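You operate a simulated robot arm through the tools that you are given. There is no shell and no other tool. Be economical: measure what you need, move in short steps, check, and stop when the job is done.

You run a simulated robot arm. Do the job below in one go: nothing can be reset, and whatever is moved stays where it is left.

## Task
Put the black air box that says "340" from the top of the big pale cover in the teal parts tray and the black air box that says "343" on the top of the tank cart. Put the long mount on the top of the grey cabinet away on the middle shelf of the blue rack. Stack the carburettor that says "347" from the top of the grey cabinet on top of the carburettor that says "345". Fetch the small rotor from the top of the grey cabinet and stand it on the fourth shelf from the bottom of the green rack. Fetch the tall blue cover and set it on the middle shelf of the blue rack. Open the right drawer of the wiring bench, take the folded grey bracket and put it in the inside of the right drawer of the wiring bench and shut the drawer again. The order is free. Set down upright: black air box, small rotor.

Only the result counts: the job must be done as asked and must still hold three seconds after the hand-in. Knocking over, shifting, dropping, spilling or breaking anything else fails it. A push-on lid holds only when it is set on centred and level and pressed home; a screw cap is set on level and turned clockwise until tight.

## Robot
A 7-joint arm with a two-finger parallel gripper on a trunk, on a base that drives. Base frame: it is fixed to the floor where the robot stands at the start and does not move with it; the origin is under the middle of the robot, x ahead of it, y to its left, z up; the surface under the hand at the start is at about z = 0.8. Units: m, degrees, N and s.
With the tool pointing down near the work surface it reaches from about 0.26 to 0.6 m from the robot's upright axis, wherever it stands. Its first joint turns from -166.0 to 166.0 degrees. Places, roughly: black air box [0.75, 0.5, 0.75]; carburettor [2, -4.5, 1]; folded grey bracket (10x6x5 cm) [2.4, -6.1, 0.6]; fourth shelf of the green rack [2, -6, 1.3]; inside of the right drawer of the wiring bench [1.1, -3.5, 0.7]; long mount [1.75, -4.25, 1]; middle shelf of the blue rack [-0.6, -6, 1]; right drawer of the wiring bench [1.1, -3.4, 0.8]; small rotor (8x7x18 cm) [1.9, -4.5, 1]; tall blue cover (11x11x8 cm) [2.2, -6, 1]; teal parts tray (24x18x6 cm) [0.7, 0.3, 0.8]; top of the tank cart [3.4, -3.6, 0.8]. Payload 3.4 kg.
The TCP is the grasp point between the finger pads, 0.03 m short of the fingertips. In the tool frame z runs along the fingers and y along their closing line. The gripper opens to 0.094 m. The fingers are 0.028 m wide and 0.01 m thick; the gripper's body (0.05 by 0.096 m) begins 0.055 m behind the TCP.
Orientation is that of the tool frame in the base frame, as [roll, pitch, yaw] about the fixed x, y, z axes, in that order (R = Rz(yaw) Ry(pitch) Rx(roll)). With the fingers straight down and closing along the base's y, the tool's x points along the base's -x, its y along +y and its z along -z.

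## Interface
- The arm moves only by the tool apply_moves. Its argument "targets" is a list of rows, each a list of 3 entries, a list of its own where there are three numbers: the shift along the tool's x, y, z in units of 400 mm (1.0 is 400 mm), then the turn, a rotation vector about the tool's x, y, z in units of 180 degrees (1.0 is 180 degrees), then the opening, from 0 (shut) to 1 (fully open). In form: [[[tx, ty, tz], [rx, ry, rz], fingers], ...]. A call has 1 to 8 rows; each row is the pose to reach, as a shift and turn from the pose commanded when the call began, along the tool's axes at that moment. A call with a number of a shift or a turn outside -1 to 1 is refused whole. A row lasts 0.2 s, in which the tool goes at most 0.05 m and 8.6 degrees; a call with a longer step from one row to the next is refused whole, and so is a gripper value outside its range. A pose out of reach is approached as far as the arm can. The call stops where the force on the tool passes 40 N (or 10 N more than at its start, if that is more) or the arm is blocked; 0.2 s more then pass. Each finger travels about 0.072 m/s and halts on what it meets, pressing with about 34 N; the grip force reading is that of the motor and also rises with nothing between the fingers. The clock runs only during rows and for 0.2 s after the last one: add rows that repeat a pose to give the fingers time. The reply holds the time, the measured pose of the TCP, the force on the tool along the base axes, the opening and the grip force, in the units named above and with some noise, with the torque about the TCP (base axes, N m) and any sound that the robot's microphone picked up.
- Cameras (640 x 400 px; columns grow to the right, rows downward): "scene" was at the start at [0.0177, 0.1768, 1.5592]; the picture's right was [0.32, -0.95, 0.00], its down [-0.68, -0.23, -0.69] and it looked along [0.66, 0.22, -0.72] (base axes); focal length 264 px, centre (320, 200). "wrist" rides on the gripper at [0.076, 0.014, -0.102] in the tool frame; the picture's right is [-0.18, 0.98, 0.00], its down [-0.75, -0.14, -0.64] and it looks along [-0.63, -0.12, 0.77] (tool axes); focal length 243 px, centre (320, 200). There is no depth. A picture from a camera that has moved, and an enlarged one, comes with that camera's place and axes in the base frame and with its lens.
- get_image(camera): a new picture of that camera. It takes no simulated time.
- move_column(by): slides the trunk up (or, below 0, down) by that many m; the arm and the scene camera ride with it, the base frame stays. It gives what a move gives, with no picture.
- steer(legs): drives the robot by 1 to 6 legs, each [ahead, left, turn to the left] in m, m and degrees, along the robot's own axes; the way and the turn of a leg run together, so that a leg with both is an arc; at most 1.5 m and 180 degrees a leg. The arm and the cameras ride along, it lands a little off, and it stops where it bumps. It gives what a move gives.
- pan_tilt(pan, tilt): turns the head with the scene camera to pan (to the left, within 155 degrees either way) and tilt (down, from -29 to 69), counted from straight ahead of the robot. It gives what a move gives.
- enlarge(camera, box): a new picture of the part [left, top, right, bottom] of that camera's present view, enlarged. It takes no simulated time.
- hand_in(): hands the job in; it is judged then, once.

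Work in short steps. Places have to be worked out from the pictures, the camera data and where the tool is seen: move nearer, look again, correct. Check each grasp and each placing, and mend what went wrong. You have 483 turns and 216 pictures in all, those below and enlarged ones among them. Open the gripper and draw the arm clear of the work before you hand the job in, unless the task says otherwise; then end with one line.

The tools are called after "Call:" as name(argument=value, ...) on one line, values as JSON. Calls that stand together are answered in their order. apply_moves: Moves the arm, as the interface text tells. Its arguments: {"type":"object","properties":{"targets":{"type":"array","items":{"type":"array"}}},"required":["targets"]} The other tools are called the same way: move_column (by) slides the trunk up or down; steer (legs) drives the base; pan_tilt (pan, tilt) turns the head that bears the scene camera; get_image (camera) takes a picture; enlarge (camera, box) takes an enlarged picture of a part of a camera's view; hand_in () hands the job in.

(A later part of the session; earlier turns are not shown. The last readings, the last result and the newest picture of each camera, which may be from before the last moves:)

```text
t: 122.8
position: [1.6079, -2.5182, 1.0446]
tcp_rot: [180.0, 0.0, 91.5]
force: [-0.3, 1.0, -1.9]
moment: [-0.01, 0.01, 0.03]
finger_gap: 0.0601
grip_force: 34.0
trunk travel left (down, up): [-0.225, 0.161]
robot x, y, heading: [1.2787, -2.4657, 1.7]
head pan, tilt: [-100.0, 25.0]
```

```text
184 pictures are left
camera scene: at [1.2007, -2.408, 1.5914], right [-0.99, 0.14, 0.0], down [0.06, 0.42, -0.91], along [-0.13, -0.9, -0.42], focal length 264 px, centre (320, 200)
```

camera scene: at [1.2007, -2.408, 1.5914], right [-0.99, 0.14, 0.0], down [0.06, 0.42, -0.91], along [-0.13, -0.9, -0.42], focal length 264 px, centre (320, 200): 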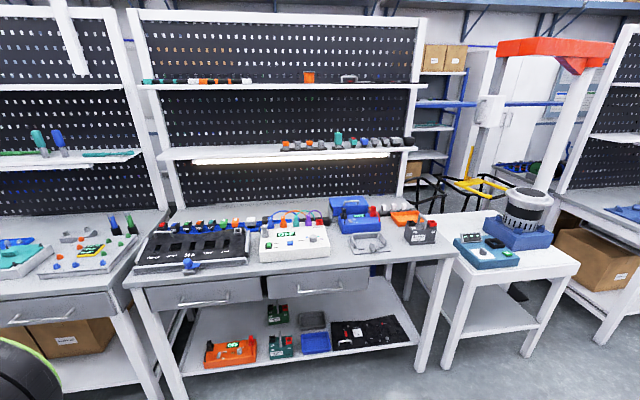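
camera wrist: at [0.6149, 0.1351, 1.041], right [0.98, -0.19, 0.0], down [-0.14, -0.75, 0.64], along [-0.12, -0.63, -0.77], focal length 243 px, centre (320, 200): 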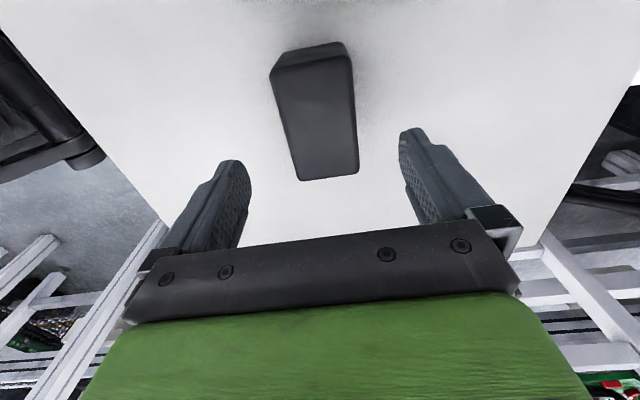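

I enlarge the area ahead to find the tank cart, and the gap by the lift on the right.

Call:
pan_tilt(pan=-40, tilt=25)

Call:
enlarge(camera="scene", box=[200, 90, 420, 228])

```text
t: 124.1
position: [1.6068, -2.5186, 1.0451]
tcp_rot: [180.0, 0.0, 91.5]
force: [0.1, 0.1, -1.8]
moment: [0.04, 0.02, 0.02]
finger_gap: 0.0602
grip_force: 33.8
trunk travel left (down, up): [-0.225, 0.161]
robot x, y, heading: [1.2781, -2.4662, 1.6]
head pan, tilt: [-40.0, 25.0]
```

```text
2.90 times, centred on (310, 159) of scene
camera zoom: at [1.2861, -2.374, 1.5913], right [-0.62, -0.78, 0.0], down [-0.33, 0.26, -0.91], along [0.71, -0.56, -0.42], focal length 764 px, centre (349, 319)
```

zoom: 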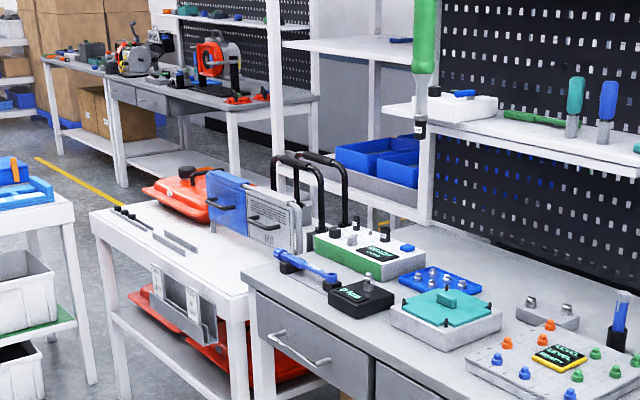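

The tank cart is the white cart with the orange tanks. I drive closer.

Call:
steer(legs=[[1.1, -0.06, -1.5]])

Call:
pan_tilt(pan=-35, tilt=35)

Call:
get_image(camera="scene")

```text
t: 129.7
position: [2.6942, -2.5785, 1.0449]
tcp_rot: [179.9, 0.0, 89.4]
force: [-0.3, -0.4, -3.0]
moment: [-0.02, 0.07, -0.02]
finger_gap: 0.0599
grip_force: 33.9
trunk travel left (down, up): [-0.225, 0.161]
robot x, y, heading: [2.3645, -2.5109, -0.4]
head pan, tilt: [-40.0, 25.0]
```

```text
t: 130.4
position: [2.6943, -2.5787, 1.0458]
tcp_rot: [179.9, 0.0, 89.4]
force: [-0.3, 0.7, -1.3]
moment: [0.01, 0.02, 0.0]
finger_gap: 0.06
grip_force: 34.5
trunk travel left (down, up): [-0.225, 0.161]
robot x, y, heading: [2.3642, -2.5152, -0.6]
head pan, tilt: [-35.0, 35.0]
```

```text
182 pictures are left
camera scene: at [2.3804, -2.4132, 1.5756], right [-0.58, -0.81, 0.0], down [-0.47, 0.33, -0.82], along [0.67, -0.47, -0.57], focal length 264 px, centre (320, 200)
```

scene: 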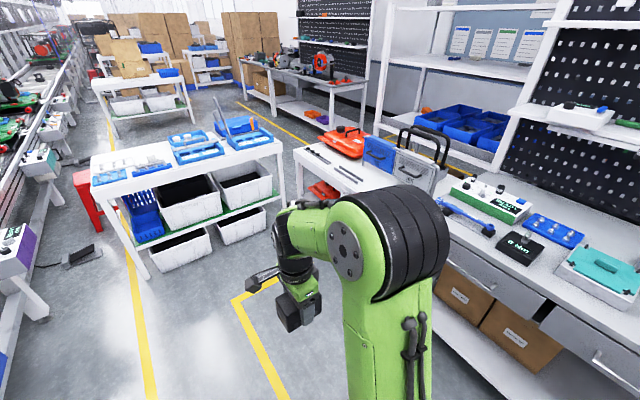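

I move to in front of the cart and face it (heading -90).

Call:
steer(legs=[[0.6, 0.1, 0], [0.4, 0, -90]])

Call:
pan_tilt(pan=0, tilt=45)

Call:
get_image(camera="scene")

```text
t: 137.6
position: [3.1679, -3.0037, 1.0441]
tcp_rot: [-179.9, 0.0, 0.2]
force: [-0.6, -0.7, -1.0]
moment: [0.01, -0.01, 0.02]
finger_gap: 0.0601
grip_force: 33.5
trunk travel left (down, up): [-0.225, 0.161]
robot x, y, heading: [3.2301, -2.6766, -89.3]
head pan, tilt: [-35.0, 35.0]
cut short: leg 2
```

```text
t: 138.7
position: [3.1678, -3.0036, 1.0452]
tcp_rot: [-179.9, 0.0, 0.2]
force: [-0.1, -0.7, -1.0]
moment: [0.02, 0.01, -0.03]
finger_gap: 0.0599
grip_force: 33.8
trunk travel left (down, up): [-0.225, 0.161]
robot x, y, heading: [3.2287, -2.6751, -89.6]
head pan, tilt: [0.0, 45.0]
```

```text
181 pictures are left
camera scene: at [3.3805, -2.695, 1.5608], right [-1.0, -0.01, 0.0], down [0.0, 0.71, -0.71], along [0.0, -0.71, -0.71], focal length 264 px, centre (320, 200)
```

scene: 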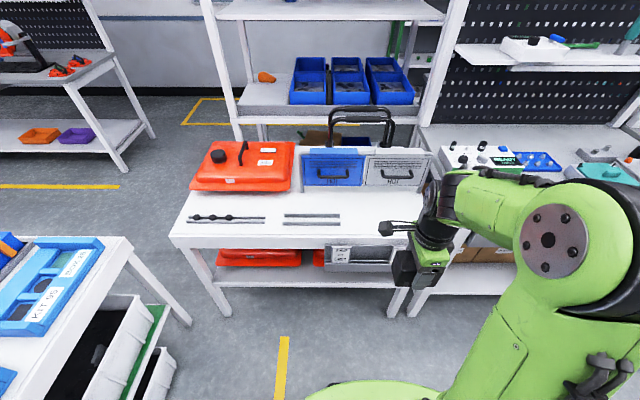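

Free spot on the cart top around (3.19, -3.40), right of the strips and in front of the cases. I drive 0.17 forward.

Call:
steer(legs=[[0.17, 0, -0.4]])

Call:
get_image(camera="wrist")

Call:
get_image(camera="scene")

```text
t: 140.1
position: [3.1697, -3.1765, 1.0446]
tcp_rot: [-179.9, 0.0, 0.0]
force: [0.7, -0.7, -1.8]
moment: [-0.01, 0.02, 0.0]
finger_gap: 0.0601
grip_force: 34.0
trunk travel left (down, up): [-0.225, 0.161]
robot x, y, heading: [3.228, -2.8473, -89.6]
head pan, tilt: [0.0, 45.0]
```

```text
180 pictures are left
camera wrist: at [3.2448, -3.193, 1.1462], right [-0.18, -0.98, 0.0], down [-0.75, 0.14, 0.64], along [-0.63, 0.12, -0.77], focal length 243 px, centre (320, 200)
```

wrist: 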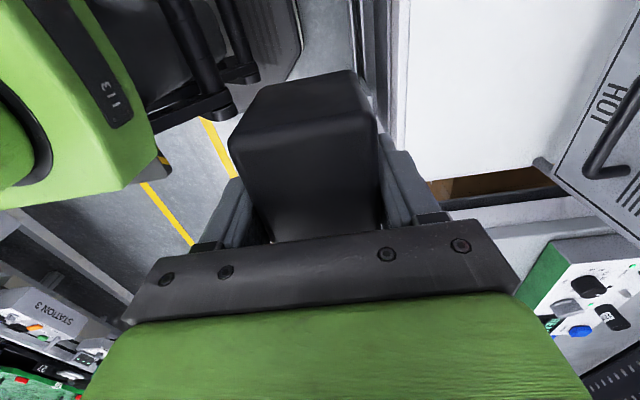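

```text
179 pictures are left
camera scene: at [3.3816, -2.8701, 1.5607], right [-1.0, 0.0, 0.0], down [0.0, 0.71, -0.71], along [0.0, -0.71, -0.71], focal length 264 px, centre (320, 200)
```

scene: 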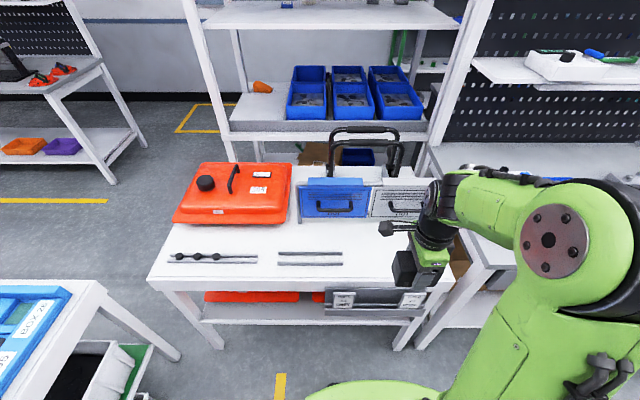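

Cart top spans x≥2.975, y≤-3.287; I aim at (3.15, -3.395), clear of the cases, and move over it.

Call:
apply_moves(targets=[[[0, 0.11, 0], [0, 0, 0], 0], [[-0.01, 0.22, 0], [0, 0, 0], 0], [[-0.02, 0.33, 0], [0, 0, 0], 0], [[-0.03, 0.44, 0], [0, 0, 0], 0], [[-0.05, 0.547, 0], [0, 0, 0], 0], [[-0.05, 0.547, 0.1], [0, 0, 0], 0], [[-0.05, 0.547, 0.2], [0, 0, 0], 0], [[-0.05, 0.547, 0.3], [0, 0, 0], 0]])

Call:
get_image(camera="wrist")

Call:
get_image(camera="scene")

```text
t: 141.9
position: [3.1455, -3.3956, 0.9262]
tcp_rot: [-179.9, -0.1, 0.1]
force: [0.1, 0.3, -2.2]
moment: [-0.01, -0.06, 0.02]
finger_gap: 0.0601
grip_force: 34.1
trunk travel left (down, up): [-0.225, 0.161]
robot x, y, heading: [3.2255, -2.8493, -89.5]
head pan, tilt: [0.0, 45.0]
```

```text
178 pictures are left
camera wrist: at [3.2226, -3.4108, 1.027], right [-0.18, -0.98, 0.0], down [-0.75, 0.14, 0.64], along [-0.63, 0.12, -0.77], focal length 243 px, centre (320, 200)
```

wrist: 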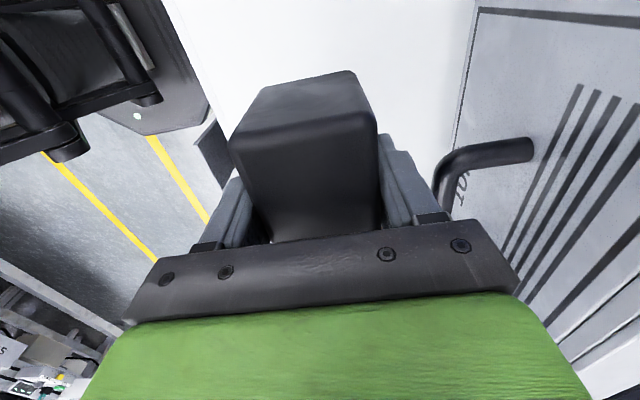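

```text
177 pictures are left
camera scene: at [3.3815, -2.8689, 1.5607], right [-1.0, 0.0, 0.0], down [0.0, 0.71, -0.71], along [0.0, -0.71, -0.71], focal length 264 px, centre (320, 200)
```

scene: 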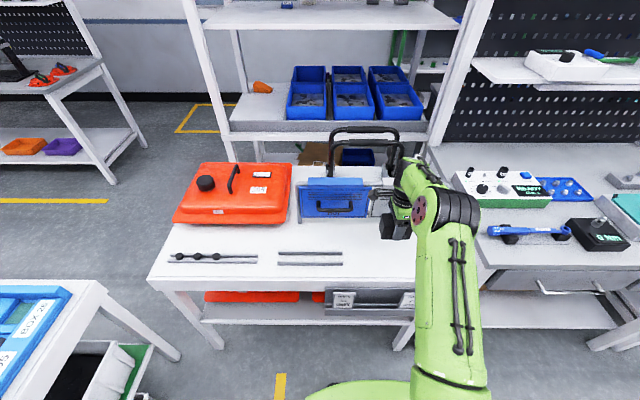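

The case's handle sticks out near the right finger; I shift 3.5 cm toward the robot before lowering.

Call:
apply_moves(targets=[[[0.02, -0.09, 0], [0, 0, 0], 0], [[0.02, -0.09, 0.08], [0, 0, 0], 0], [[0.02, -0.09, 0.15], [0, 0, 0], 0], [[0.02, -0.09, 0.18], [0, 0, 0], 0], [[0.02, -0.09, 0.185], [0, 0, 0], 0]])

Call:
apply_moves(targets=[[[0, 0, 0.008], [0, 0, 0], 0], [[0, 0, 0.014], [0, 0, 0], 0], [[0, 0, 0.02], [0, 0, 0], 0], [[0, 0, 0.026], [0, 0, 0], 0], [[0, 0, 0.032], [0, 0, 0], 0], [[0, 0, 0.038], [0, 0, 0], 0]])

```text
t: 143.1
position: [3.1551, -3.3597, 0.8503]
tcp_rot: [180.0, -0.1, 0.0]
force: [0.3, 0.6, -1.5]
moment: [0.01, 0.01, -0.02]
finger_gap: 0.06
grip_force: 33.9
trunk travel left (down, up): [-0.225, 0.161]
robot x, y, heading: [3.228, -2.848, -89.4]
head pan, tilt: [0.0, 45.0]
```

```text
t: 144.5
position: [3.1561, -3.3598, 0.8362]
tcp_rot: [-179.9, -0.1, 0.0]
force: [0.7, 1.0, -1.8]
moment: [0.0, -0.02, 0.0]
finger_gap: 0.0601
grip_force: 34.0
trunk travel left (down, up): [-0.225, 0.161]
robot x, y, heading: [3.2245, -2.8486, -89.8]
head pan, tilt: [0.0, 45.0]
```

No contact yet; the cart top is lower. I continue down slowly.

Call:
apply_moves(targets=[[[0, 0, 0.012], [0, 0, 0], 0], [[0, 0, 0.024], [0, 0, 0], 0], [[0, 0, 0.036], [0, 0, 0], 0], [[0, 0, 0.048], [0, 0, 0], 0], [[0, 0, 0.06], [0, 0, 0], 0], [[0, 0, 0.072], [0, 0, 0], 0], [[0, 0, 0.084], [0, 0, 0], 0], [[0, 0, 0.096], [0, 0, 0], 0]])

Call:
get_image(camera="wrist")

```text
t: 146.0
position: [3.1569, -3.3584, 0.811]
tcp_rot: [179.8, 0.2, 0.0]
force: [0.3, 4.5, 15.6]
moment: [0.66, -0.1, 0.0]
finger_gap: 0.06
grip_force: 34.1
trunk travel left (down, up): [-0.225, 0.161]
robot x, y, heading: [3.2303, -2.8474, -89.6]
head pan, tilt: [0.0, 45.0]
stopped in row 7: the force on the tool passed its limit at 44 N (the readings are from after the stop); the commanded pose is now the measured one
```

```text
176 pictures are left
camera wrist: at [3.2328, -3.3743, 0.9118], right [-0.18, -0.98, 0.0], down [-0.75, 0.14, 0.64], along [-0.63, 0.12, -0.77], focal length 243 px, centre (320, 200)
```

wrist: 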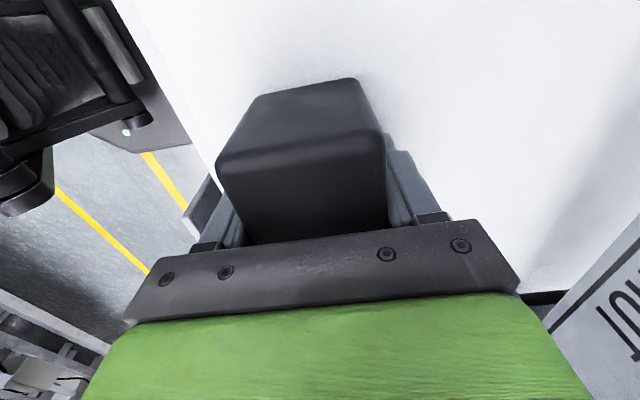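

Contact at TCP z 0.811 (cart top ≈0.765); the box stands within the top. Release and withdraw.

Call:
apply_moves(targets=[[[0, 0, -0.004], [0, 0, 0], 0], [[0, 0, -0.004], [0, 0, 0], 0.75], [[0, 0, -0.004], [0, 0, 0], 0.8], [[0, 0, -0.004], [0, 0, 0], 0.8], [[0, 0, -0.08], [0, 0, 0], 0.8], [[0, 0, -0.18], [0, 0, 0], 0.8], [[0, 0, -0.28], [0, 0, 0], 0.8], [[0, 0, -0.38], [0, 0, 0], 0.8]])

Call:
get_image(camera="wrist")

```text
t: 147.8
position: [3.1553, -3.3583, 0.9611]
tcp_rot: [179.9, 0.0, -0.1]
force: [-0.2, -0.1, -0.2]
moment: [-0.01, 0.0, -0.01]
finger_gap: 0.0751
grip_force: 0.2
trunk travel left (down, up): [-0.225, 0.161]
robot x, y, heading: [3.2293, -2.8511, -89.7]
head pan, tilt: [0.0, 45.0]
```

```text
175 pictures are left
camera wrist: at [3.2322, -3.3748, 1.0624], right [-0.18, -0.98, 0.0], down [-0.75, 0.14, 0.64], along [-0.63, 0.12, -0.77], focal length 243 px, centre (320, 200)
```

wrist: 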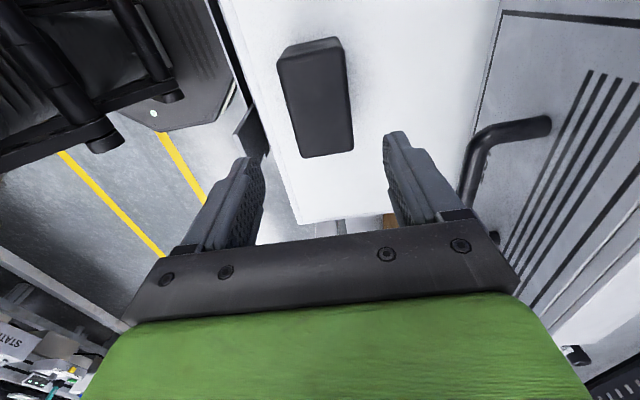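

343 stands on the cart. I retract the arm high, back off, and look for the way to the rear area.

Call:
apply_moves(targets=[[[0, -0.05, -0.1], [0, 0, 0], 1], [[0, -0.15, -0.18], [0, 0, 0], 1], [[0, -0.25, -0.24], [0, 0, 0], 1], [[0, -0.36, -0.28], [0, 0, 0], 1], [[0, -0.47, -0.28], [0, 0, 0], 1]])

Call:
steer(legs=[[-0.25, 0, 0]])

Call:
pan_tilt(pan=35, tilt=20)

Call:
get_image(camera="scene")

```text
refused: row 2 steps farther than a row can; nothing moved
```

```text
t: 149.6
position: [3.1529, -3.1066, 0.9605]
tcp_rot: [179.9, 0.0, -0.2]
force: [0.0, 0.3, -0.4]
moment: [-0.04, 0.02, 0.03]
finger_gap: 0.0753
grip_force: 0.1
trunk travel left (down, up): [-0.225, 0.161]
robot x, y, heading: [3.2295, -2.599, -89.8]
head pan, tilt: [0.0, 45.0]
```

```text
t: 150.6
position: [3.1529, -3.1079, 0.9598]
tcp_rot: [180.0, 0.0, -0.2]
force: [-0.8, 0.3, 0.7]
moment: [0.01, 0.0, 0.02]
finger_gap: 0.0751
grip_force: 0.0
trunk travel left (down, up): [-0.225, 0.161]
robot x, y, heading: [3.2249, -2.5984, -90.1]
head pan, tilt: [35.0, 20.0]
```

```text
174 pictures are left
camera scene: at [3.4342, -2.6118, 1.5994], right [-0.82, -0.57, 0.0], down [-0.2, 0.28, -0.94], along [0.54, -0.77, -0.34], focal length 264 px, centre (320, 200)
```

scene: 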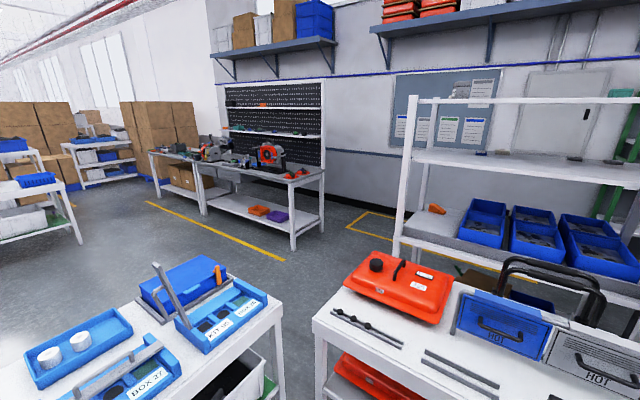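

Going past the cart is blocked, so the rear area is reached around the west end of the benches. On the way I'll open the wiring-bench drawer with the empty hand. First I fold the arm in.

Call:
apply_moves(targets=[[[0, -0.05, -0.08], [0, 0, 0], 1], [[0, -0.12, -0.15], [0, 0, 0], 1], [[0, -0.22, -0.18], [0, 0, 0], 1], [[0, -0.32, -0.2], [0, 0, 0], 1], [[0, -0.42, -0.2], [0, 0, 0], 1]])

Call:
steer(legs=[[0, -1.1, 0], [0, -1.05, 0]])

Call:
pan_tilt(pan=0, tilt=35)

Call:
get_image(camera="scene")

```text
t: 151.8
position: [3.1532, -2.9377, 1.0402]
tcp_rot: [179.8, 0.2, -0.3]
force: [0.8, -0.1, -0.1]
moment: [0.0, 0.0, 0.02]
finger_gap: 0.0941
grip_force: 0.1
trunk travel left (down, up): [-0.225, 0.161]
robot x, y, heading: [3.2294, -2.5943, -89.9]
head pan, tilt: [35.0, 20.0]
```

```text
t: 162.4
position: [1.0077, -2.9347, 1.0403]
tcp_rot: [179.8, 0.0, -0.6]
force: [-0.5, 0.6, -0.8]
moment: [0.01, 0.0, 0.01]
finger_gap: 0.0941
grip_force: 0.0
trunk travel left (down, up): [-0.225, 0.161]
robot x, y, heading: [1.0848, -2.59, -90.4]
head pan, tilt: [35.0, 20.0]
```

```text
t: 163.4
position: [1.0077, -2.9341, 1.0389]
tcp_rot: [179.8, 0.0, -0.6]
force: [-0.5, -0.1, -0.4]
moment: [0.02, -0.02, 0.0]
finger_gap: 0.0942
grip_force: 0.0
trunk travel left (down, up): [-0.225, 0.161]
robot x, y, heading: [1.0837, -2.5882, -90.3]
head pan, tilt: [0.0, 35.0]
```

```text
173 pictures are left
camera scene: at [1.238, -2.6206, 1.5756], right [-1.0, 0.01, 0.0], down [0.0, 0.57, -0.82], along [0.0, -0.82, -0.57], focal length 264 px, centre (320, 200)
```

scene: 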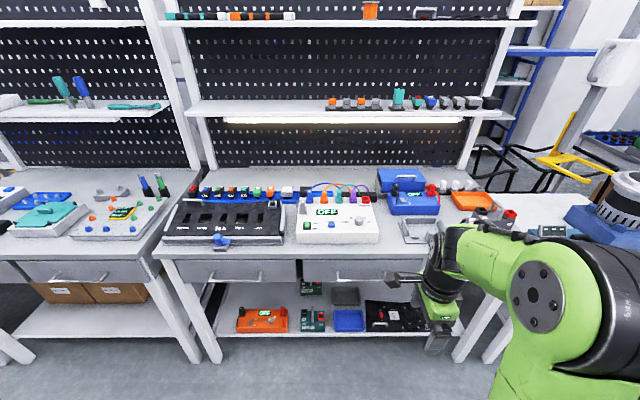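

The right drawer's bar handle is near (1.06, -3.32, 0.71). I turn the tool to point at the drawer (-y) with the fingers closing vertically.

Call:
apply_moves(targets=[[[0, 0, 0], [-0.045, 0, 0], 1], [[0, 0, 0], [-0.09, 0, 0], 1], [[0, 0, 0], [-0.135, 0, 0], 1], [[0, 0, 0], [-0.18, 0, 0], 1], [[0, 0, 0], [-0.225, 0, 0], 1], [[0, 0, 0], [-0.27, 0, 0], 1], [[0, 0, 0], [-0.315, 0, 0], 1], [[0, 0, 0], [-0.36, 0, 0], 1]])

Call:
apply_moves(targets=[[[0, 0, 0], [-0.045, 0, 0], 1], [[0, 0, 0], [-0.09, 0, 0], 1], [[0, 0, 0], [-0.138, 0, 0.003], 1]])

Call:
get_image(camera="wrist")

```text
t: 165.2
position: [0.9449, -2.9789, 1.1111]
tcp_rot: [115.0, 0.0, -0.6]
force: [-0.8, 0.1, -1.1]
moment: [-0.02, -0.01, 0.02]
finger_gap: 0.094
grip_force: 0.1
out of reach, approached as far as the arm can: row 5, 6, 7, 8
trunk travel left (down, up): [-0.225, 0.161]
robot x, y, heading: [1.086, -2.5903, -90.2]
head pan, tilt: [0.0, 35.0]
```

```text
refused: row 3 steps farther than a row can; nothing moved
```

```text
172 pictures are left
camera wrist: at [1.0227, -2.8939, 1.1668], right [-0.19, -0.41, 0.89], down [-0.75, 0.65, 0.14], along [-0.64, -0.64, -0.43], focal length 243 px, centre (320, 200)
```

wrist: 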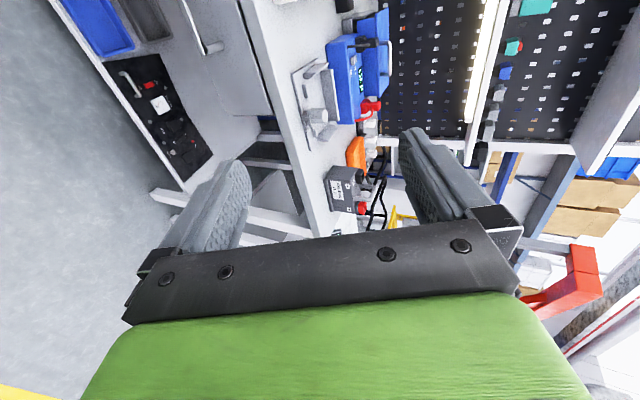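

Call:
apply_moves(targets=[[[0.034, -0.072, 0.1], [0, 0, 0], 1], [[0.069, -0.145, 0.2], [0, 0, 0], 1], [[0.103, -0.217, 0.3], [0, 0, 0], 1], [[0.137, -0.29, 0.41], [0, 0, 0], 1], [[0.172, -0.362, 0.51], [-0.035, 0, 0], 1], [[0.206, -0.435, 0.61], [-0.07, 0, 0], 1], [[0.24, -0.507, 0.72], [-0.105, 0, 0], 1], [[0.275, -0.58, 0.823], [-0.139, 0, 0], 1]])

Call:
get_image(camera="wrist")

Call:
get_image(camera="scene")

```text
refused: row 1 steps farther than a row can; nothing moved
```

```text
171 pictures are left
camera wrist: at [1.0227, -2.8939, 1.1668], right [-0.19, -0.41, 0.89], down [-0.75, 0.65, 0.14], along [-0.64, -0.64, -0.43], focal length 243 px, centre (320, 200)
```

wrist: 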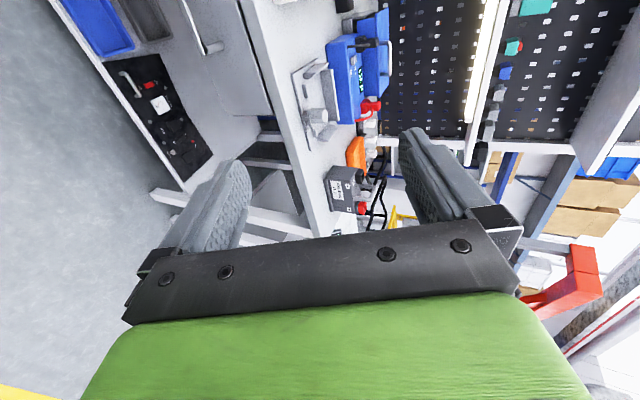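

```text
170 pictures are left
camera scene: at [1.2357, -2.6194, 1.5758], right [-1.0, 0.01, 0.0], down [0.0, 0.57, -0.82], along [0.0, -0.82, -0.57], focal length 264 px, centre (320, 200)
```

scene: 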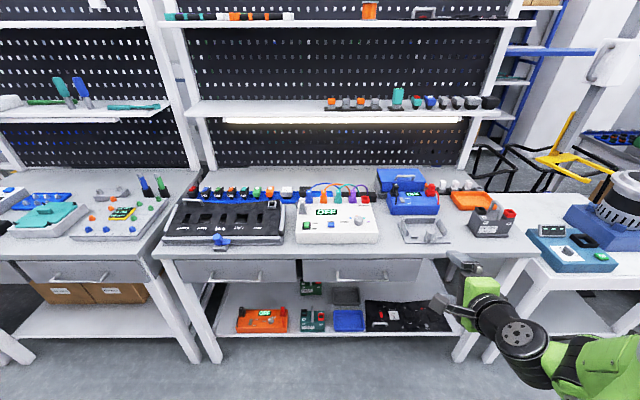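

Call:
apply_moves(targets=[[[0.03, -0.063, 0.09], [0, 0, 0], 1], [[0.06, -0.126, 0.18], [0, 0, 0], 1], [[0.09, -0.19, 0.27], [0, 0, 0], 1], [[0.12, -0.253, 0.36], [0, 0, 0], 1], [[0.15, -0.316, 0.45], [-0.035, 0, 0], 1], [[0.18, -0.38, 0.54], [-0.07, 0, 0], 1], [[0.21, -0.443, 0.63], [-0.105, 0, 0], 1], [[0.24, -0.506, 0.72], [-0.139, 0, 0], 1]])

Call:
get_image(camera="wrist")

Call:
enlarge(camera="scene", box=[290, 200, 470, 312])

```text
t: 167.1
position: [1.0413, -3.1547, 0.8036]
tcp_rot: [90.0, 0.1, -0.7]
force: [-0.2, 0.3, -0.4]
moment: [0.01, 0.01, -0.02]
finger_gap: 0.094
grip_force: 0.1
trunk travel left (down, up): [-0.225, 0.161]
robot x, y, heading: [1.0854, -2.5913, -90.6]
head pan, tilt: [0.0, 35.0]
```

```text
169 pictures are left
camera wrist: at [1.1188, -3.0551, 0.8171], right [-0.18, 0.0, 0.98], down [-0.75, 0.65, -0.14], along [-0.64, -0.76, -0.12], focal length 243 px, centre (320, 200)
```

wrist: 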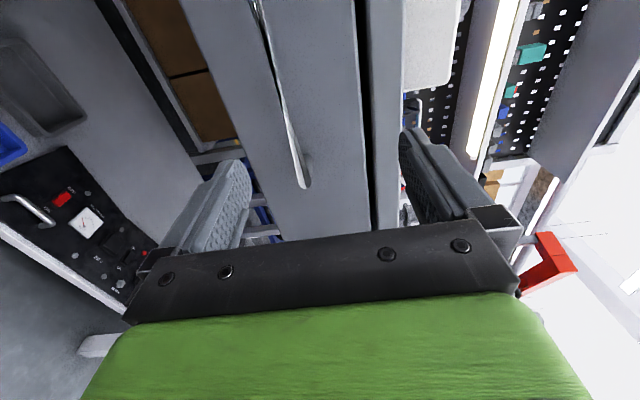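

```text
3.56 times, centred on (380, 256) of scene
camera zoom: at [1.2388, -2.6213, 1.5755], right [-1.0, 0.01, 0.0], down [0.0, 0.57, -0.82], along [-0.01, -0.82, -0.57], focal length 937 px, centre (107, 1)
```

zoom: 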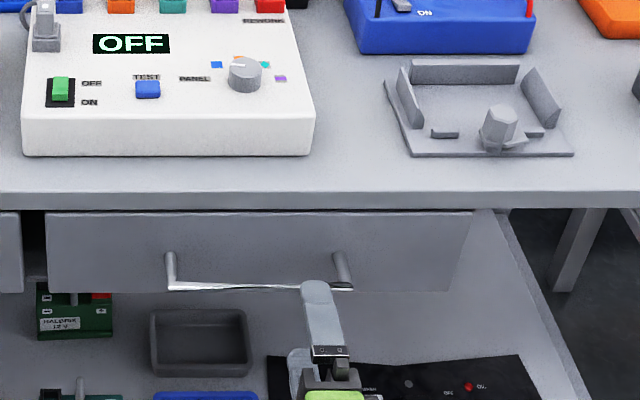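

Triangulated bar handle: x 0.976–1.169, y≈-3.248, z≈0.776. I align in x and z with the fingers half open, then advance.

Call:
apply_moves(targets=[[[0.04, -0.035, 0.0], [0, 0, 0], 0.6], [[0.078, -0.07, 0.0], [0, 0, 0], 0.55], [[0.078, -0.07, 0.05], [0, 0, 0], 0.55], [[0.078, -0.07, 0.1], [0, 0, 0], 0.55]])

Call:
get_image(camera="wrist")

Call:
enlarge(camera="scene", box=[290, 200, 470, 312])

```text
t: 168.1
position: [1.0718, -3.1955, 0.7769]
tcp_rot: [90.0, 0.0, -0.6]
force: [0.4, -0.4, -0.3]
moment: [0.02, -0.01, 0.02]
finger_gap: 0.0517
grip_force: 0.0
trunk travel left (down, up): [-0.225, 0.161]
robot x, y, heading: [1.0831, -2.5958, -90.4]
head pan, tilt: [0.0, 35.0]
```

```text
167 pictures are left
camera wrist: at [1.1497, -3.0958, 0.7907], right [-0.18, 0.0, 0.98], down [-0.75, 0.65, -0.14], along [-0.64, -0.76, -0.12], focal length 243 px, centre (320, 200)
```

wrist: 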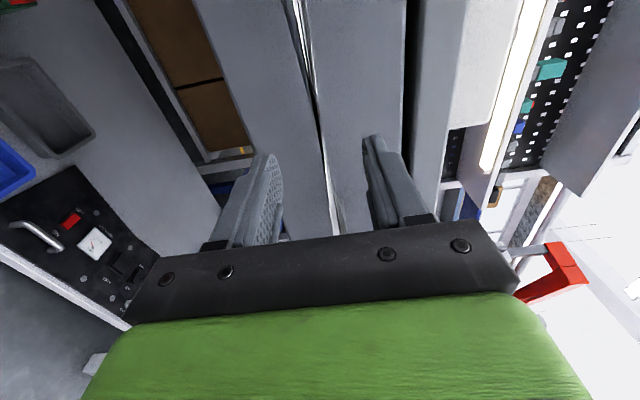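

```text
3.56 times, centred on (380, 256) of scene
camera zoom: at [1.238, -2.6209, 1.5756], right [-1.0, 0.01, 0.0], down [0.0, 0.57, -0.82], along [-0.01, -0.82, -0.57], focal length 937 px, centre (107, 1)
```

zoom: 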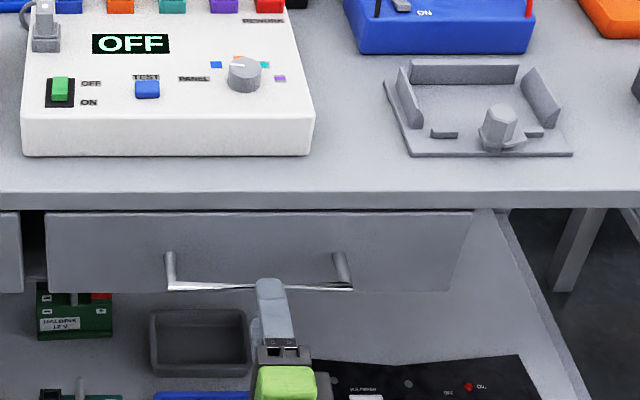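

The bar lies between the fingers. Advance and close.

Call:
apply_moves(targets=[[[0, 0, 0.04], [0, 0, 0], 0.55], [[0, 0, 0.08], [0, 0, 0], 0.55], [[0, 0, 0.12], [0, 0, 0], 0.55], [[0, 0, 0.12], [0, 0, 0], 0.1], [[0, 0, 0.12], [0, 0, 0], 0], [[0, 0, 0.12], [0, 0, 0], 0], [[0, 0, 0.12], [0, 0, 0], 0]])

Call:
enlarge(camera="scene", box=[290, 200, 470, 312])

```text
t: 169.7
position: [1.0705, -3.2442, 0.7798]
tcp_rot: [89.9, -0.1, -0.7]
force: [0.9, -1.5, 5.9]
moment: [-0.01, -0.05, 0.11]
finger_gap: 0.0179
grip_force: 44.9
trunk travel left (down, up): [-0.225, 0.161]
robot x, y, heading: [1.0872, -2.5905, -90.3]
head pan, tilt: [0.0, 35.0]
```

```text
3.56 times, centred on (380, 256) of scene
camera zoom: at [1.238, -2.6199, 1.5756], right [-1.0, 0.01, 0.0], down [0.0, 0.57, -0.82], along [-0.01, -0.82, -0.57], focal length 937 px, centre (107, 1)
```

zoom: 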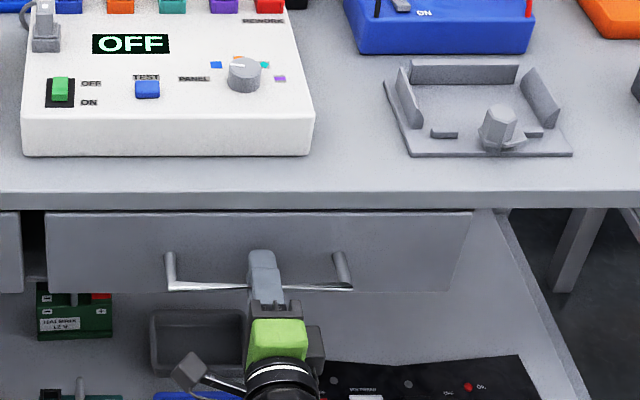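

Bar gripped (gap 0.018). I pull with the arm a few centimetres.

Call:
apply_moves(targets=[[[0, 0, -0.03], [0, 0, 0], 0], [[0, 0, -0.06], [0, 0, 0], 0], [[0, 0, -0.09], [0, 0, 0], 0], [[0, 0, -0.12], [0, 0, 0], 0], [[0, 0, -0.15], [0, 0, 0], 0]])

Call:
steer(legs=[[-0.1, 0, 0]])

Call:
get_image(camera="scene")

```text
t: 170.8
position: [1.0709, -3.1835, 0.7792]
tcp_rot: [89.7, 0.0, -0.5]
force: [6.6, 0.7, 19.3]
moment: [0.08, 0.06, 0.05]
finger_gap: 0.0184
grip_force: 44.8
trunk travel left (down, up): [-0.225, 0.161]
robot x, y, heading: [1.0877, -2.5929, -90.3]
head pan, tilt: [0.0, 35.0]
```

```text
t: 172.0
position: [1.071, -3.0836, 0.7797]
tcp_rot: [89.8, 0.0, -0.6]
force: [7.6, -1.5, 21.5]
moment: [0.09, -0.02, 0.89]
finger_gap: 0.0179
grip_force: 44.9
trunk travel left (down, up): [-0.225, 0.161]
robot x, y, heading: [1.0841, -2.4871, -90.4]
head pan, tilt: [0.0, 35.0]
```

```text
164 pictures are left
camera scene: at [1.2396, -2.517, 1.5756], right [-1.0, 0.01, 0.0], down [0.0, 0.57, -0.82], along [-0.01, -0.82, -0.57], focal length 264 px, centre (320, 200)
```

scene: 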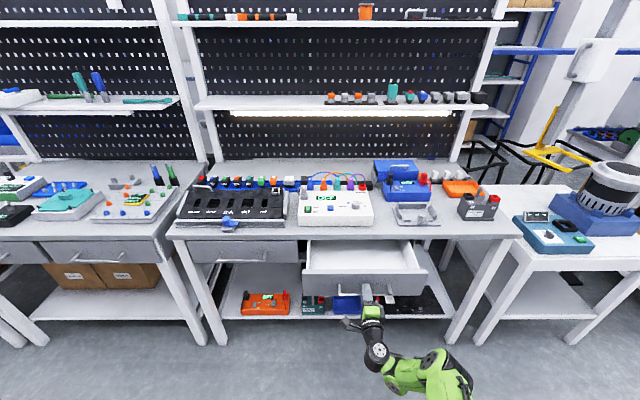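

The drawer slides out (0.16 m). I pull a further 0.08 m.

Call:
steer(legs=[[-0.08, 0, 0]])

Call:
get_image(camera="scene")

```text
t: 173.1
position: [1.0709, -3.0042, 0.7778]
tcp_rot: [89.8, -0.1, -0.6]
force: [-0.3, -1.1, 13.1]
moment: [0.04, 0.09, 0.45]
finger_gap: 0.018
grip_force: 44.9
trunk travel left (down, up): [-0.225, 0.161]
robot x, y, heading: [1.0856, -2.4137, -90.3]
head pan, tilt: [0.0, 35.0]
```

```text
163 pictures are left
camera scene: at [1.239, -2.437, 1.5757], right [-1.0, 0.01, 0.0], down [0.0, 0.57, -0.82], along [-0.01, -0.82, -0.57], focal length 264 px, centre (320, 200)
```

scene: 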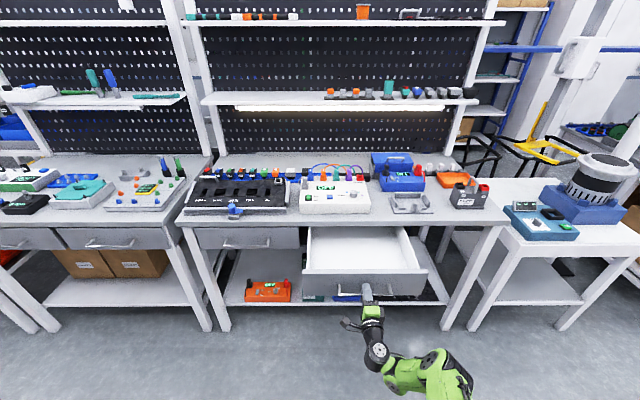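

Open 0.24 m, interior empty. I release the handle and back the hand away.

Call:
apply_moves(targets=[[[0, 0, 0], [0, 0, 0], 0.3], [[0, 0, 0], [0, 0, 0], 0.5], [[0, 0, -0.06], [0, 0, 0], 0.5], [[0, 0, -0.16], [0, 0, 0], 0.5], [[0, 0.1, -0.2], [0.04, 0, 0], 0.6], [[0, 0.2, -0.24], [0.08, 0, 0], 0.7], [[0, 0.3, -0.28], [0.12, 0, 0], 0.8], [[0, 0.4, -0.32], [0.16, 0, 0], 0.8]])

Call:
apply_moves(targets=[[[0, 0.03, 0.02], [0.045, 0, 0], 0.8], [[0, 0.06, 0.04], [0.09, 0, 0], 0.8], [[0, 0.09, 0.06], [0.135, 0, 0], 0.8], [[0, 0.1, 0.06], [0.18, 0, 0], 0.8], [[0, 0.1, 0.06], [0.225, 0, 0], 0.8], [[0, 0.1, 0.06], [0.27, 0, 0], 0.8], [[0, 0.1, 0.06], [0.315, 0, 0], 0.8], [[0, 0.1, 0.06], [0.34, 0, 0], 0.8]])

Call:
get_image(camera="scene")

```text
t: 174.9
position: [1.0747, -2.8756, 0.9369]
tcp_rot: [118.8, 0.0, -0.6]
force: [-0.2, -0.6, 0.6]
moment: [0.03, -0.04, 0.0]
finger_gap: 0.0752
grip_force: 0.2
out of reach, approached as far as the arm can: row 4
trunk travel left (down, up): [-0.225, 0.161]
robot x, y, heading: [1.0852, -2.4118, -90.4]
head pan, tilt: [0.0, 35.0]
```

```text
t: 176.7
position: [1.0739, -2.9013, 0.9298]
tcp_rot: [134.4, -0.2, -0.6]
force: [0.3, -0.7, 0.7]
moment: [0.0, 0.01, -0.01]
finger_gap: 0.0753
grip_force: 0.1
out of reach, approached as far as the arm can: row 2, 3, 4, 5, 6, 7, 8
trunk travel left (down, up): [-0.225, 0.161]
robot x, y, heading: [1.0819, -2.4136, -90.4]
head pan, tilt: [0.0, 35.0]
```

```text
162 pictures are left
camera scene: at [1.2391, -2.4401, 1.5756], right [-1.0, 0.01, 0.0], down [0.0, 0.57, -0.82], along [-0.01, -0.82, -0.57], focal length 264 px, centre (320, 200)
```

scene: 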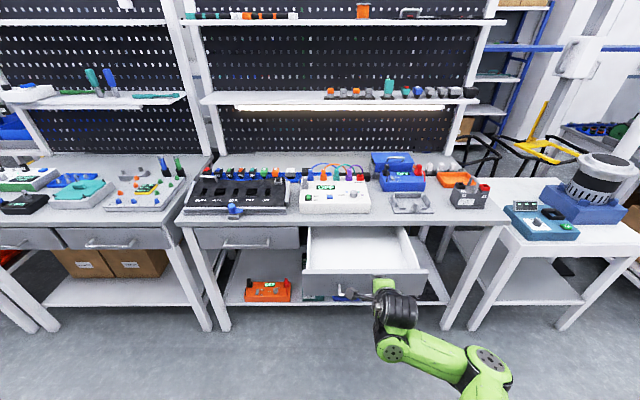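

The arm stalled in its turn near a limit; I raise the hand while finishing the rotation.

Call:
apply_moves(targets=[[[0, 0.05, -0.05], [0, 0, 0], 1], [[0, 0.1, -0.1], [0, 0, 0], 1], [[0, 0.15, -0.15], [0.04, 0, 0], 1], [[0, 0.2, -0.19], [0.08, 0, 0], 1], [[0, 0.2, -0.19], [0.12, 0, 0], 1], [[0, 0.2, -0.19], [0.16, 0, 0], 1], [[0, 0.2, -0.19], [0.2, 0, 0], 1], [[0, 0.2, -0.19], [0.245, 0, 0], 1]])

```text
t: 178.5
position: [1.0733, -2.9012, 0.9285]
tcp_rot: [134.4, -0.1, -0.7]
force: [-0.8, 0.6, -0.2]
moment: [0.0, -0.02, 0.0]
finger_gap: 0.0939
grip_force: 0.1
out of reach, approached as far as the arm can: row 1, 2, 3, 4, 5, 6, 7, 8
trunk travel left (down, up): [-0.225, 0.161]
robot x, y, heading: [1.0861, -2.4085, -90.7]
head pan, tilt: [0.0, 35.0]
```

Call:
apply_moves(targets=[[[0, 0.1, 0.04], [0, 0, 0], 1], [[0, 0.2, 0.08], [0, 0, 0], 1], [[0, 0.25, 0.15], [0, 0, 0], 1], [[0, 0.3, 0.22], [0, 0, 0], 1]])

Call:
get_image(camera="scene")

```text
t: 179.5
position: [1.0764, -3.0268, 0.9754]
tcp_rot: [134.6, 0.0, -0.6]
force: [0.0, 1.3, 0.1]
moment: [0.03, -0.01, -0.04]
finger_gap: 0.0939
grip_force: 0.1
out of reach, approached as far as the arm can: row 1, 3, 4
trunk travel left (down, up): [-0.225, 0.161]
robot x, y, heading: [1.0867, -2.4106, -90.6]
head pan, tilt: [0.0, 35.0]
```

```text
161 pictures are left
camera scene: at [1.2381, -2.4397, 1.5757], right [-1.0, 0.01, 0.0], down [0.0, 0.57, -0.82], along [0.0, -0.82, -0.57], focal length 264 px, centre (320, 200)
```

scene: 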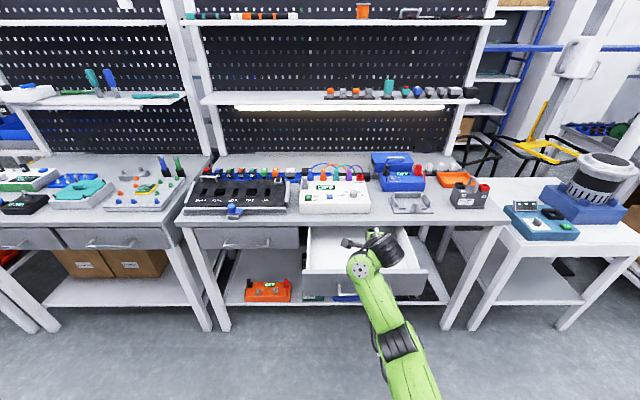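

That freed it. Now I rotate to straight down here, above the drawer front.

Call:
apply_moves(targets=[[[0, 0, 0], [0.042, 0, 0], 1], [[0, 0, 0], [0.084, 0, 0], 1], [[0, 0, 0], [0.126, 0, 0], 1], [[0, 0, 0], [0.168, 0, 0], 1], [[0, 0, 0], [0.21, 0, 0], 1], [[0, 0, 0], [0.252, 0, 0], 1]])

```text
t: 180.9
position: [1.0765, -2.9915, 0.9695]
tcp_rot: [168.7, 6.3, -1.1]
force: [0.1, -0.1, -0.4]
moment: [0.0, -0.04, 0.01]
finger_gap: 0.094
grip_force: 0.0
out of reach, approached as far as the arm can: row 3, 4, 5, 6
trunk travel left (down, up): [-0.225, 0.161]
robot x, y, heading: [1.0814, -2.4106, -90.5]
head pan, tilt: [0.0, 35.0]
```

Call:
apply_moves(targets=[[[0, -0.1, -0.05], [0.02, 0.01, 0], 1], [[0, -0.2, -0.1], [0.04, 0.02, 0], 1], [[0, -0.3, -0.15], [0.063, 0.035, 0], 1], [[0, -0.38, -0.2], [0.063, 0.035, 0], 1], [[0, -0.38, -0.2], [0.063, 0.035, 0], 1]])

```text
t: 182.1
position: [1.0716, -2.9629, 0.9969]
tcp_rot: [174.3, 7.5, -0.9]
force: [0.5, -0.1, 0.8]
moment: [-0.03, 0.01, -0.01]
finger_gap: 0.094
grip_force: 0.0
out of reach, approached as far as the arm can: row 1, 2, 3, 4, 5
trunk travel left (down, up): [-0.225, 0.161]
robot x, y, heading: [1.0873, -2.41, -90.5]
head pan, tilt: [0.0, 35.0]
```

I try turning the hand toward its neutral yaw to get away from the joint limit.

Call:
apply_moves(targets=[[[0, 0, -0.03], [0, 0, -0.045], 1], [[0, 0, -0.06], [0, 0, -0.09], 1], [[0, 0, -0.1], [0, 0, -0.135], 1], [[0, 0, -0.1], [0, 0, -0.18], 1], [[0, 0, -0.1], [0, 0, -0.225], 1], [[0, 0, -0.1], [0, 0, -0.27], 1], [[0, 0, -0.1], [0, 0, -0.315], 1], [[0, 0, -0.1], [0, 0, -0.36], 1]])

Call:
get_image(camera="scene")

```text
t: 183.9
position: [1.1734, -2.9568, 1.1116]
tcp_rot: [-167.1, 12.4, 61.0]
force: [-0.4, 0.5, -0.1]
moment: [0.0, 0.01, -0.03]
finger_gap: 0.0942
grip_force: 0.1
out of reach, approached as far as the arm can: row 1, 2, 3, 4, 5, 6, 7, 8
trunk travel left (down, up): [-0.225, 0.161]
robot x, y, heading: [1.091, -2.4095, -90.4]
head pan, tilt: [0.0, 35.0]
```

```text
160 pictures are left
camera scene: at [1.2398, -2.4402, 1.5755], right [-1.0, 0.01, 0.0], down [0.0, 0.57, -0.82], along [-0.01, -0.82, -0.57], focal length 264 px, centre (320, 200)
```

scene: 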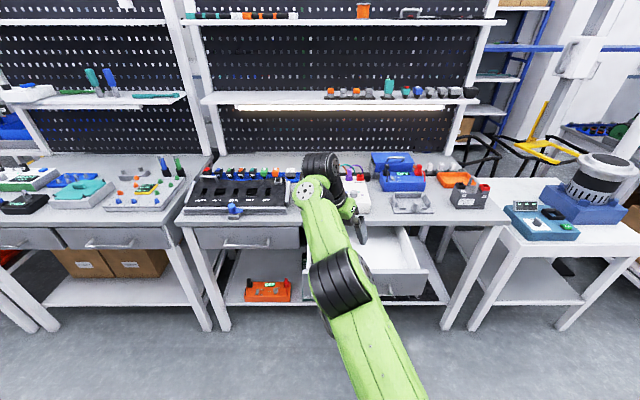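

Call:
apply_moves(targets=[[[0, 0, -0.05], [-0.018, 0.017, 0], 1], [[0, 0, -0.1], [-0.035, 0.035, 0], 1], [[0, 0, -0.1], [-0.053, 0.052, 0], 1], [[0, 0, -0.1], [-0.07, 0.07, 0], 1], [[0, 0, -0.1], [-0.07, 0.07, 0], 1]])

```text
t: 185.1
position: [1.1715, -2.9596, 1.112]
tcp_rot: [-167.2, 12.4, 60.8]
force: [0.4, -0.6, -0.1]
moment: [-0.02, 0.01, -0.01]
finger_gap: 0.0941
grip_force: 0.1
out of reach, approached as far as the arm can: row 1, 2, 3, 4, 5
trunk travel left (down, up): [-0.225, 0.161]
robot x, y, heading: [1.0859, -2.4078, -90.6]
head pan, tilt: [0.0, 35.0]
```

The commanded pose has run ahead of the measured one; I need to unwind those rotations. First I back the base 0.1 m for clearance, then undo the last turns.

Call:
steer(legs=[[-0.1, 0, 0]])

Call:
apply_moves(targets=[[[0, 0, 0.04], [0.023, -0.023, 0], 1], [[0, 0, 0.08], [0.046, -0.046, 0], 1], [[0, 0, 0.1], [0.07, -0.07, 0], 1]])

```text
t: 186.2
position: [1.1737, -2.8571, 1.1124]
tcp_rot: [-167.2, 12.4, 60.9]
force: [0.1, 0.4, 0.9]
moment: [-0.01, -0.01, 0.03]
finger_gap: 0.0942
grip_force: 0.0
trunk travel left (down, up): [-0.225, 0.161]
robot x, y, heading: [1.0899, -2.3119, -90.5]
head pan, tilt: [0.0, 35.0]
```

```text
t: 187.0
position: [1.1678, -2.874, 1.0766]
tcp_rot: [-152.9, 24.2, 65.3]
force: [-0.2, 0.0, 0.5]
moment: [-0.04, 0.01, -0.01]
finger_gap: 0.0939
grip_force: 0.1
out of reach, approached as far as the arm can: row 1, 2, 3
trunk travel left (down, up): [-0.225, 0.161]
robot x, y, heading: [1.0908, -2.3105, -90.1]
head pan, tilt: [0.0, 35.0]
```

Motion matched the measured frame this time, so I rotate the tilt out from here.

Call:
apply_moves(targets=[[[0, 0, 0], [-0.03, 0.03, 0], 1], [[0, 0, 0], [-0.06, 0.06, 0], 1], [[0, 0, 0], [-0.09, 0.09, 0], 1], [[0, 0, 0], [-0.12, 0.12, 0], 1], [[0, 0, 0], [-0.14, 0.14, 0], 1]])

```text
t: 188.2
position: [1.1678, -2.8726, 1.0783]
tcp_rot: [-167.1, 12.8, 60.3]
force: [-0.4, -0.1, -0.9]
moment: [0.02, -0.02, 0.02]
finger_gap: 0.094
grip_force: 0.0
out of reach, approached as far as the arm can: row 3, 4, 5
trunk travel left (down, up): [-0.225, 0.161]
robot x, y, heading: [1.0866, -2.3112, -90.3]
head pan, tilt: [0.0, 35.0]
```

A joint sits at its limit. I look at the arm's posture.

Call:
pan_tilt(pan=-10, tilt=60)

Call:
get_image(camera="scene")

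```text
t: 189.1
position: [1.1673, -2.8732, 1.0784]
tcp_rot: [-167.0, 12.6, 60.3]
force: [0.4, -0.8, 0.5]
moment: [0.02, 0.02, 0.01]
finger_gap: 0.0942
grip_force: 0.0
trunk travel left (down, up): [-0.225, 0.161]
robot x, y, heading: [1.0844, -2.311, -90.4]
head pan, tilt: [-10.0, 60.0]
```

```text
159 pictures are left
camera scene: at [1.2284, -2.3186, 1.5413], right [-0.98, 0.18, 0.0], down [0.15, 0.85, -0.5], along [-0.09, -0.49, -0.87], focal length 264 px, centre (320, 200)
```

scene: 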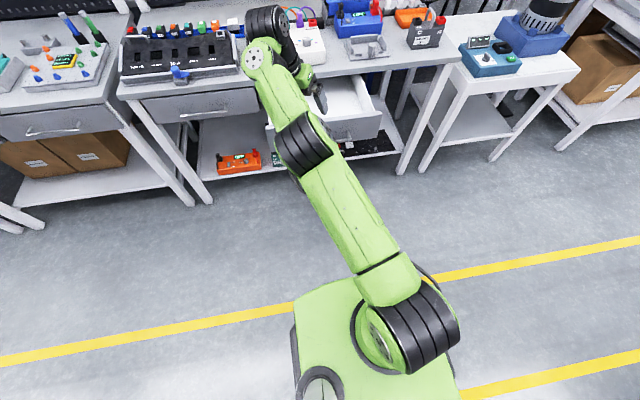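

The arm is stretched nearly straight with the wrist far out; I bring the hand down and back toward the robot.

Call:
apply_moves(targets=[[[0.055, -0.04, 0.075], [0, 0, 0], 1], [[0.11, -0.083, 0.15], [0, 0, 0], 1], [[0.16, -0.125, 0.225], [0, 0, 0], 1], [[0.2175, -0.166, 0.3], [0, 0, 0], 1]])

Call:
apply_moves(targets=[[[0, 0, 0], [-0.018, 0.018, 0], 1], [[0, 0, 0], [-0.035, 0.035, 0], 1], [[0, 0, 0], [-0.053, 0.052, 0], 1], [[0, 0, 0], [-0.07, 0.07, 0], 1]])

```text
t: 190.1
position: [1.2387, -2.8656, 0.9709]
tcp_rot: [-166.5, 13.2, 59.6]
force: [1.0, -1.4, 0.0]
moment: [0.03, 0.13, -0.03]
finger_gap: 0.0941
grip_force: 0.1
out of reach, approached as far as the arm can: row 1, 2, 3, 4
trunk travel left (down, up): [-0.225, 0.161]
robot x, y, heading: [1.0836, -2.3135, -90.3]
head pan, tilt: [-10.0, 60.0]
```

```text
t: 191.1
position: [1.2377, -2.8687, 0.9658]
tcp_rot: [-172.6, 11.5, 57.2]
force: [-1.0, -0.6, -1.5]
moment: [0.0, 0.01, 0.02]
finger_gap: 0.0942
grip_force: 0.1
out of reach, approached as far as the arm can: row 2, 3, 4
trunk travel left (down, up): [-0.225, 0.161]
robot x, y, heading: [1.0874, -2.3093, -90.3]
head pan, tilt: [-10.0, 60.0]
```

Call:
apply_moves(targets=[[[0.044, -0.104, 0.005], [0, 0, 0], 1], [[0.088, -0.208, 0.01], [0, 0, 0], 1], [[0.131, -0.312, 0.015], [0, 0, 0], 1], [[0.175, -0.415, 0.02], [0, 0, 0], 1]])

Call:
get_image(camera="scene")

```text
t: 192.1
position: [1.2388, -2.8701, 0.9666]
tcp_rot: [-172.6, 11.4, 57.2]
force: [0.1, 0.1, 0.1]
moment: [-0.03, -0.03, 0.03]
finger_gap: 0.094
grip_force: 0.1
out of reach, approached as far as the arm can: row 1, 2, 3, 4
trunk travel left (down, up): [-0.225, 0.161]
robot x, y, heading: [1.0897, -2.3085, -90.3]
head pan, tilt: [-10.0, 60.0]
```

```text
158 pictures are left
camera scene: at [1.2284, -2.3185, 1.5413], right [-0.98, 0.18, 0.0], down [0.16, 0.85, -0.5], along [-0.09, -0.49, -0.87], focal length 264 px, centre (320, 200)
```

scene: 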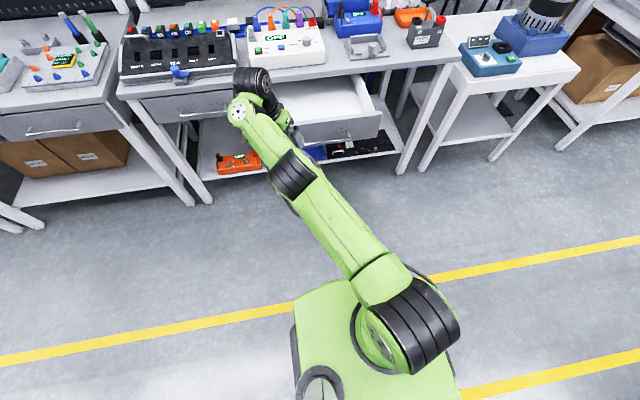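

I retrace: first unwind the yaw back toward 0, then tilt the tool outward again where the arm was free.

Call:
apply_moves(targets=[[[0, -0.04, 0], [0, 0, 0.045], 1], [[0, -0.08, 0], [0, 0, 0.09], 1], [[0, -0.12, 0], [0, 0, 0.135], 1], [[0, -0.16, 0], [0, 0, 0.18], 1], [[0, -0.2, 0], [0, 0, 0.225], 1], [[0, -0.24, 0], [0, 0, 0.27], 1], [[0, -0.28, 0], [0, 0, 0.315], 1]])

```text
t: 193.7
position: [1.1267, -2.8648, 1.0081]
tcp_rot: [174.4, 12.2, -1.0]
force: [0.1, 1.6, -0.6]
moment: [-0.01, -0.03, 0.03]
finger_gap: 0.094
grip_force: 0.1
out of reach, approached as far as the arm can: row 1, 2, 3, 4, 5, 6, 7
trunk travel left (down, up): [-0.225, 0.161]
robot x, y, heading: [1.092, -2.3086, -90.4]
head pan, tilt: [-10.0, 60.0]
```

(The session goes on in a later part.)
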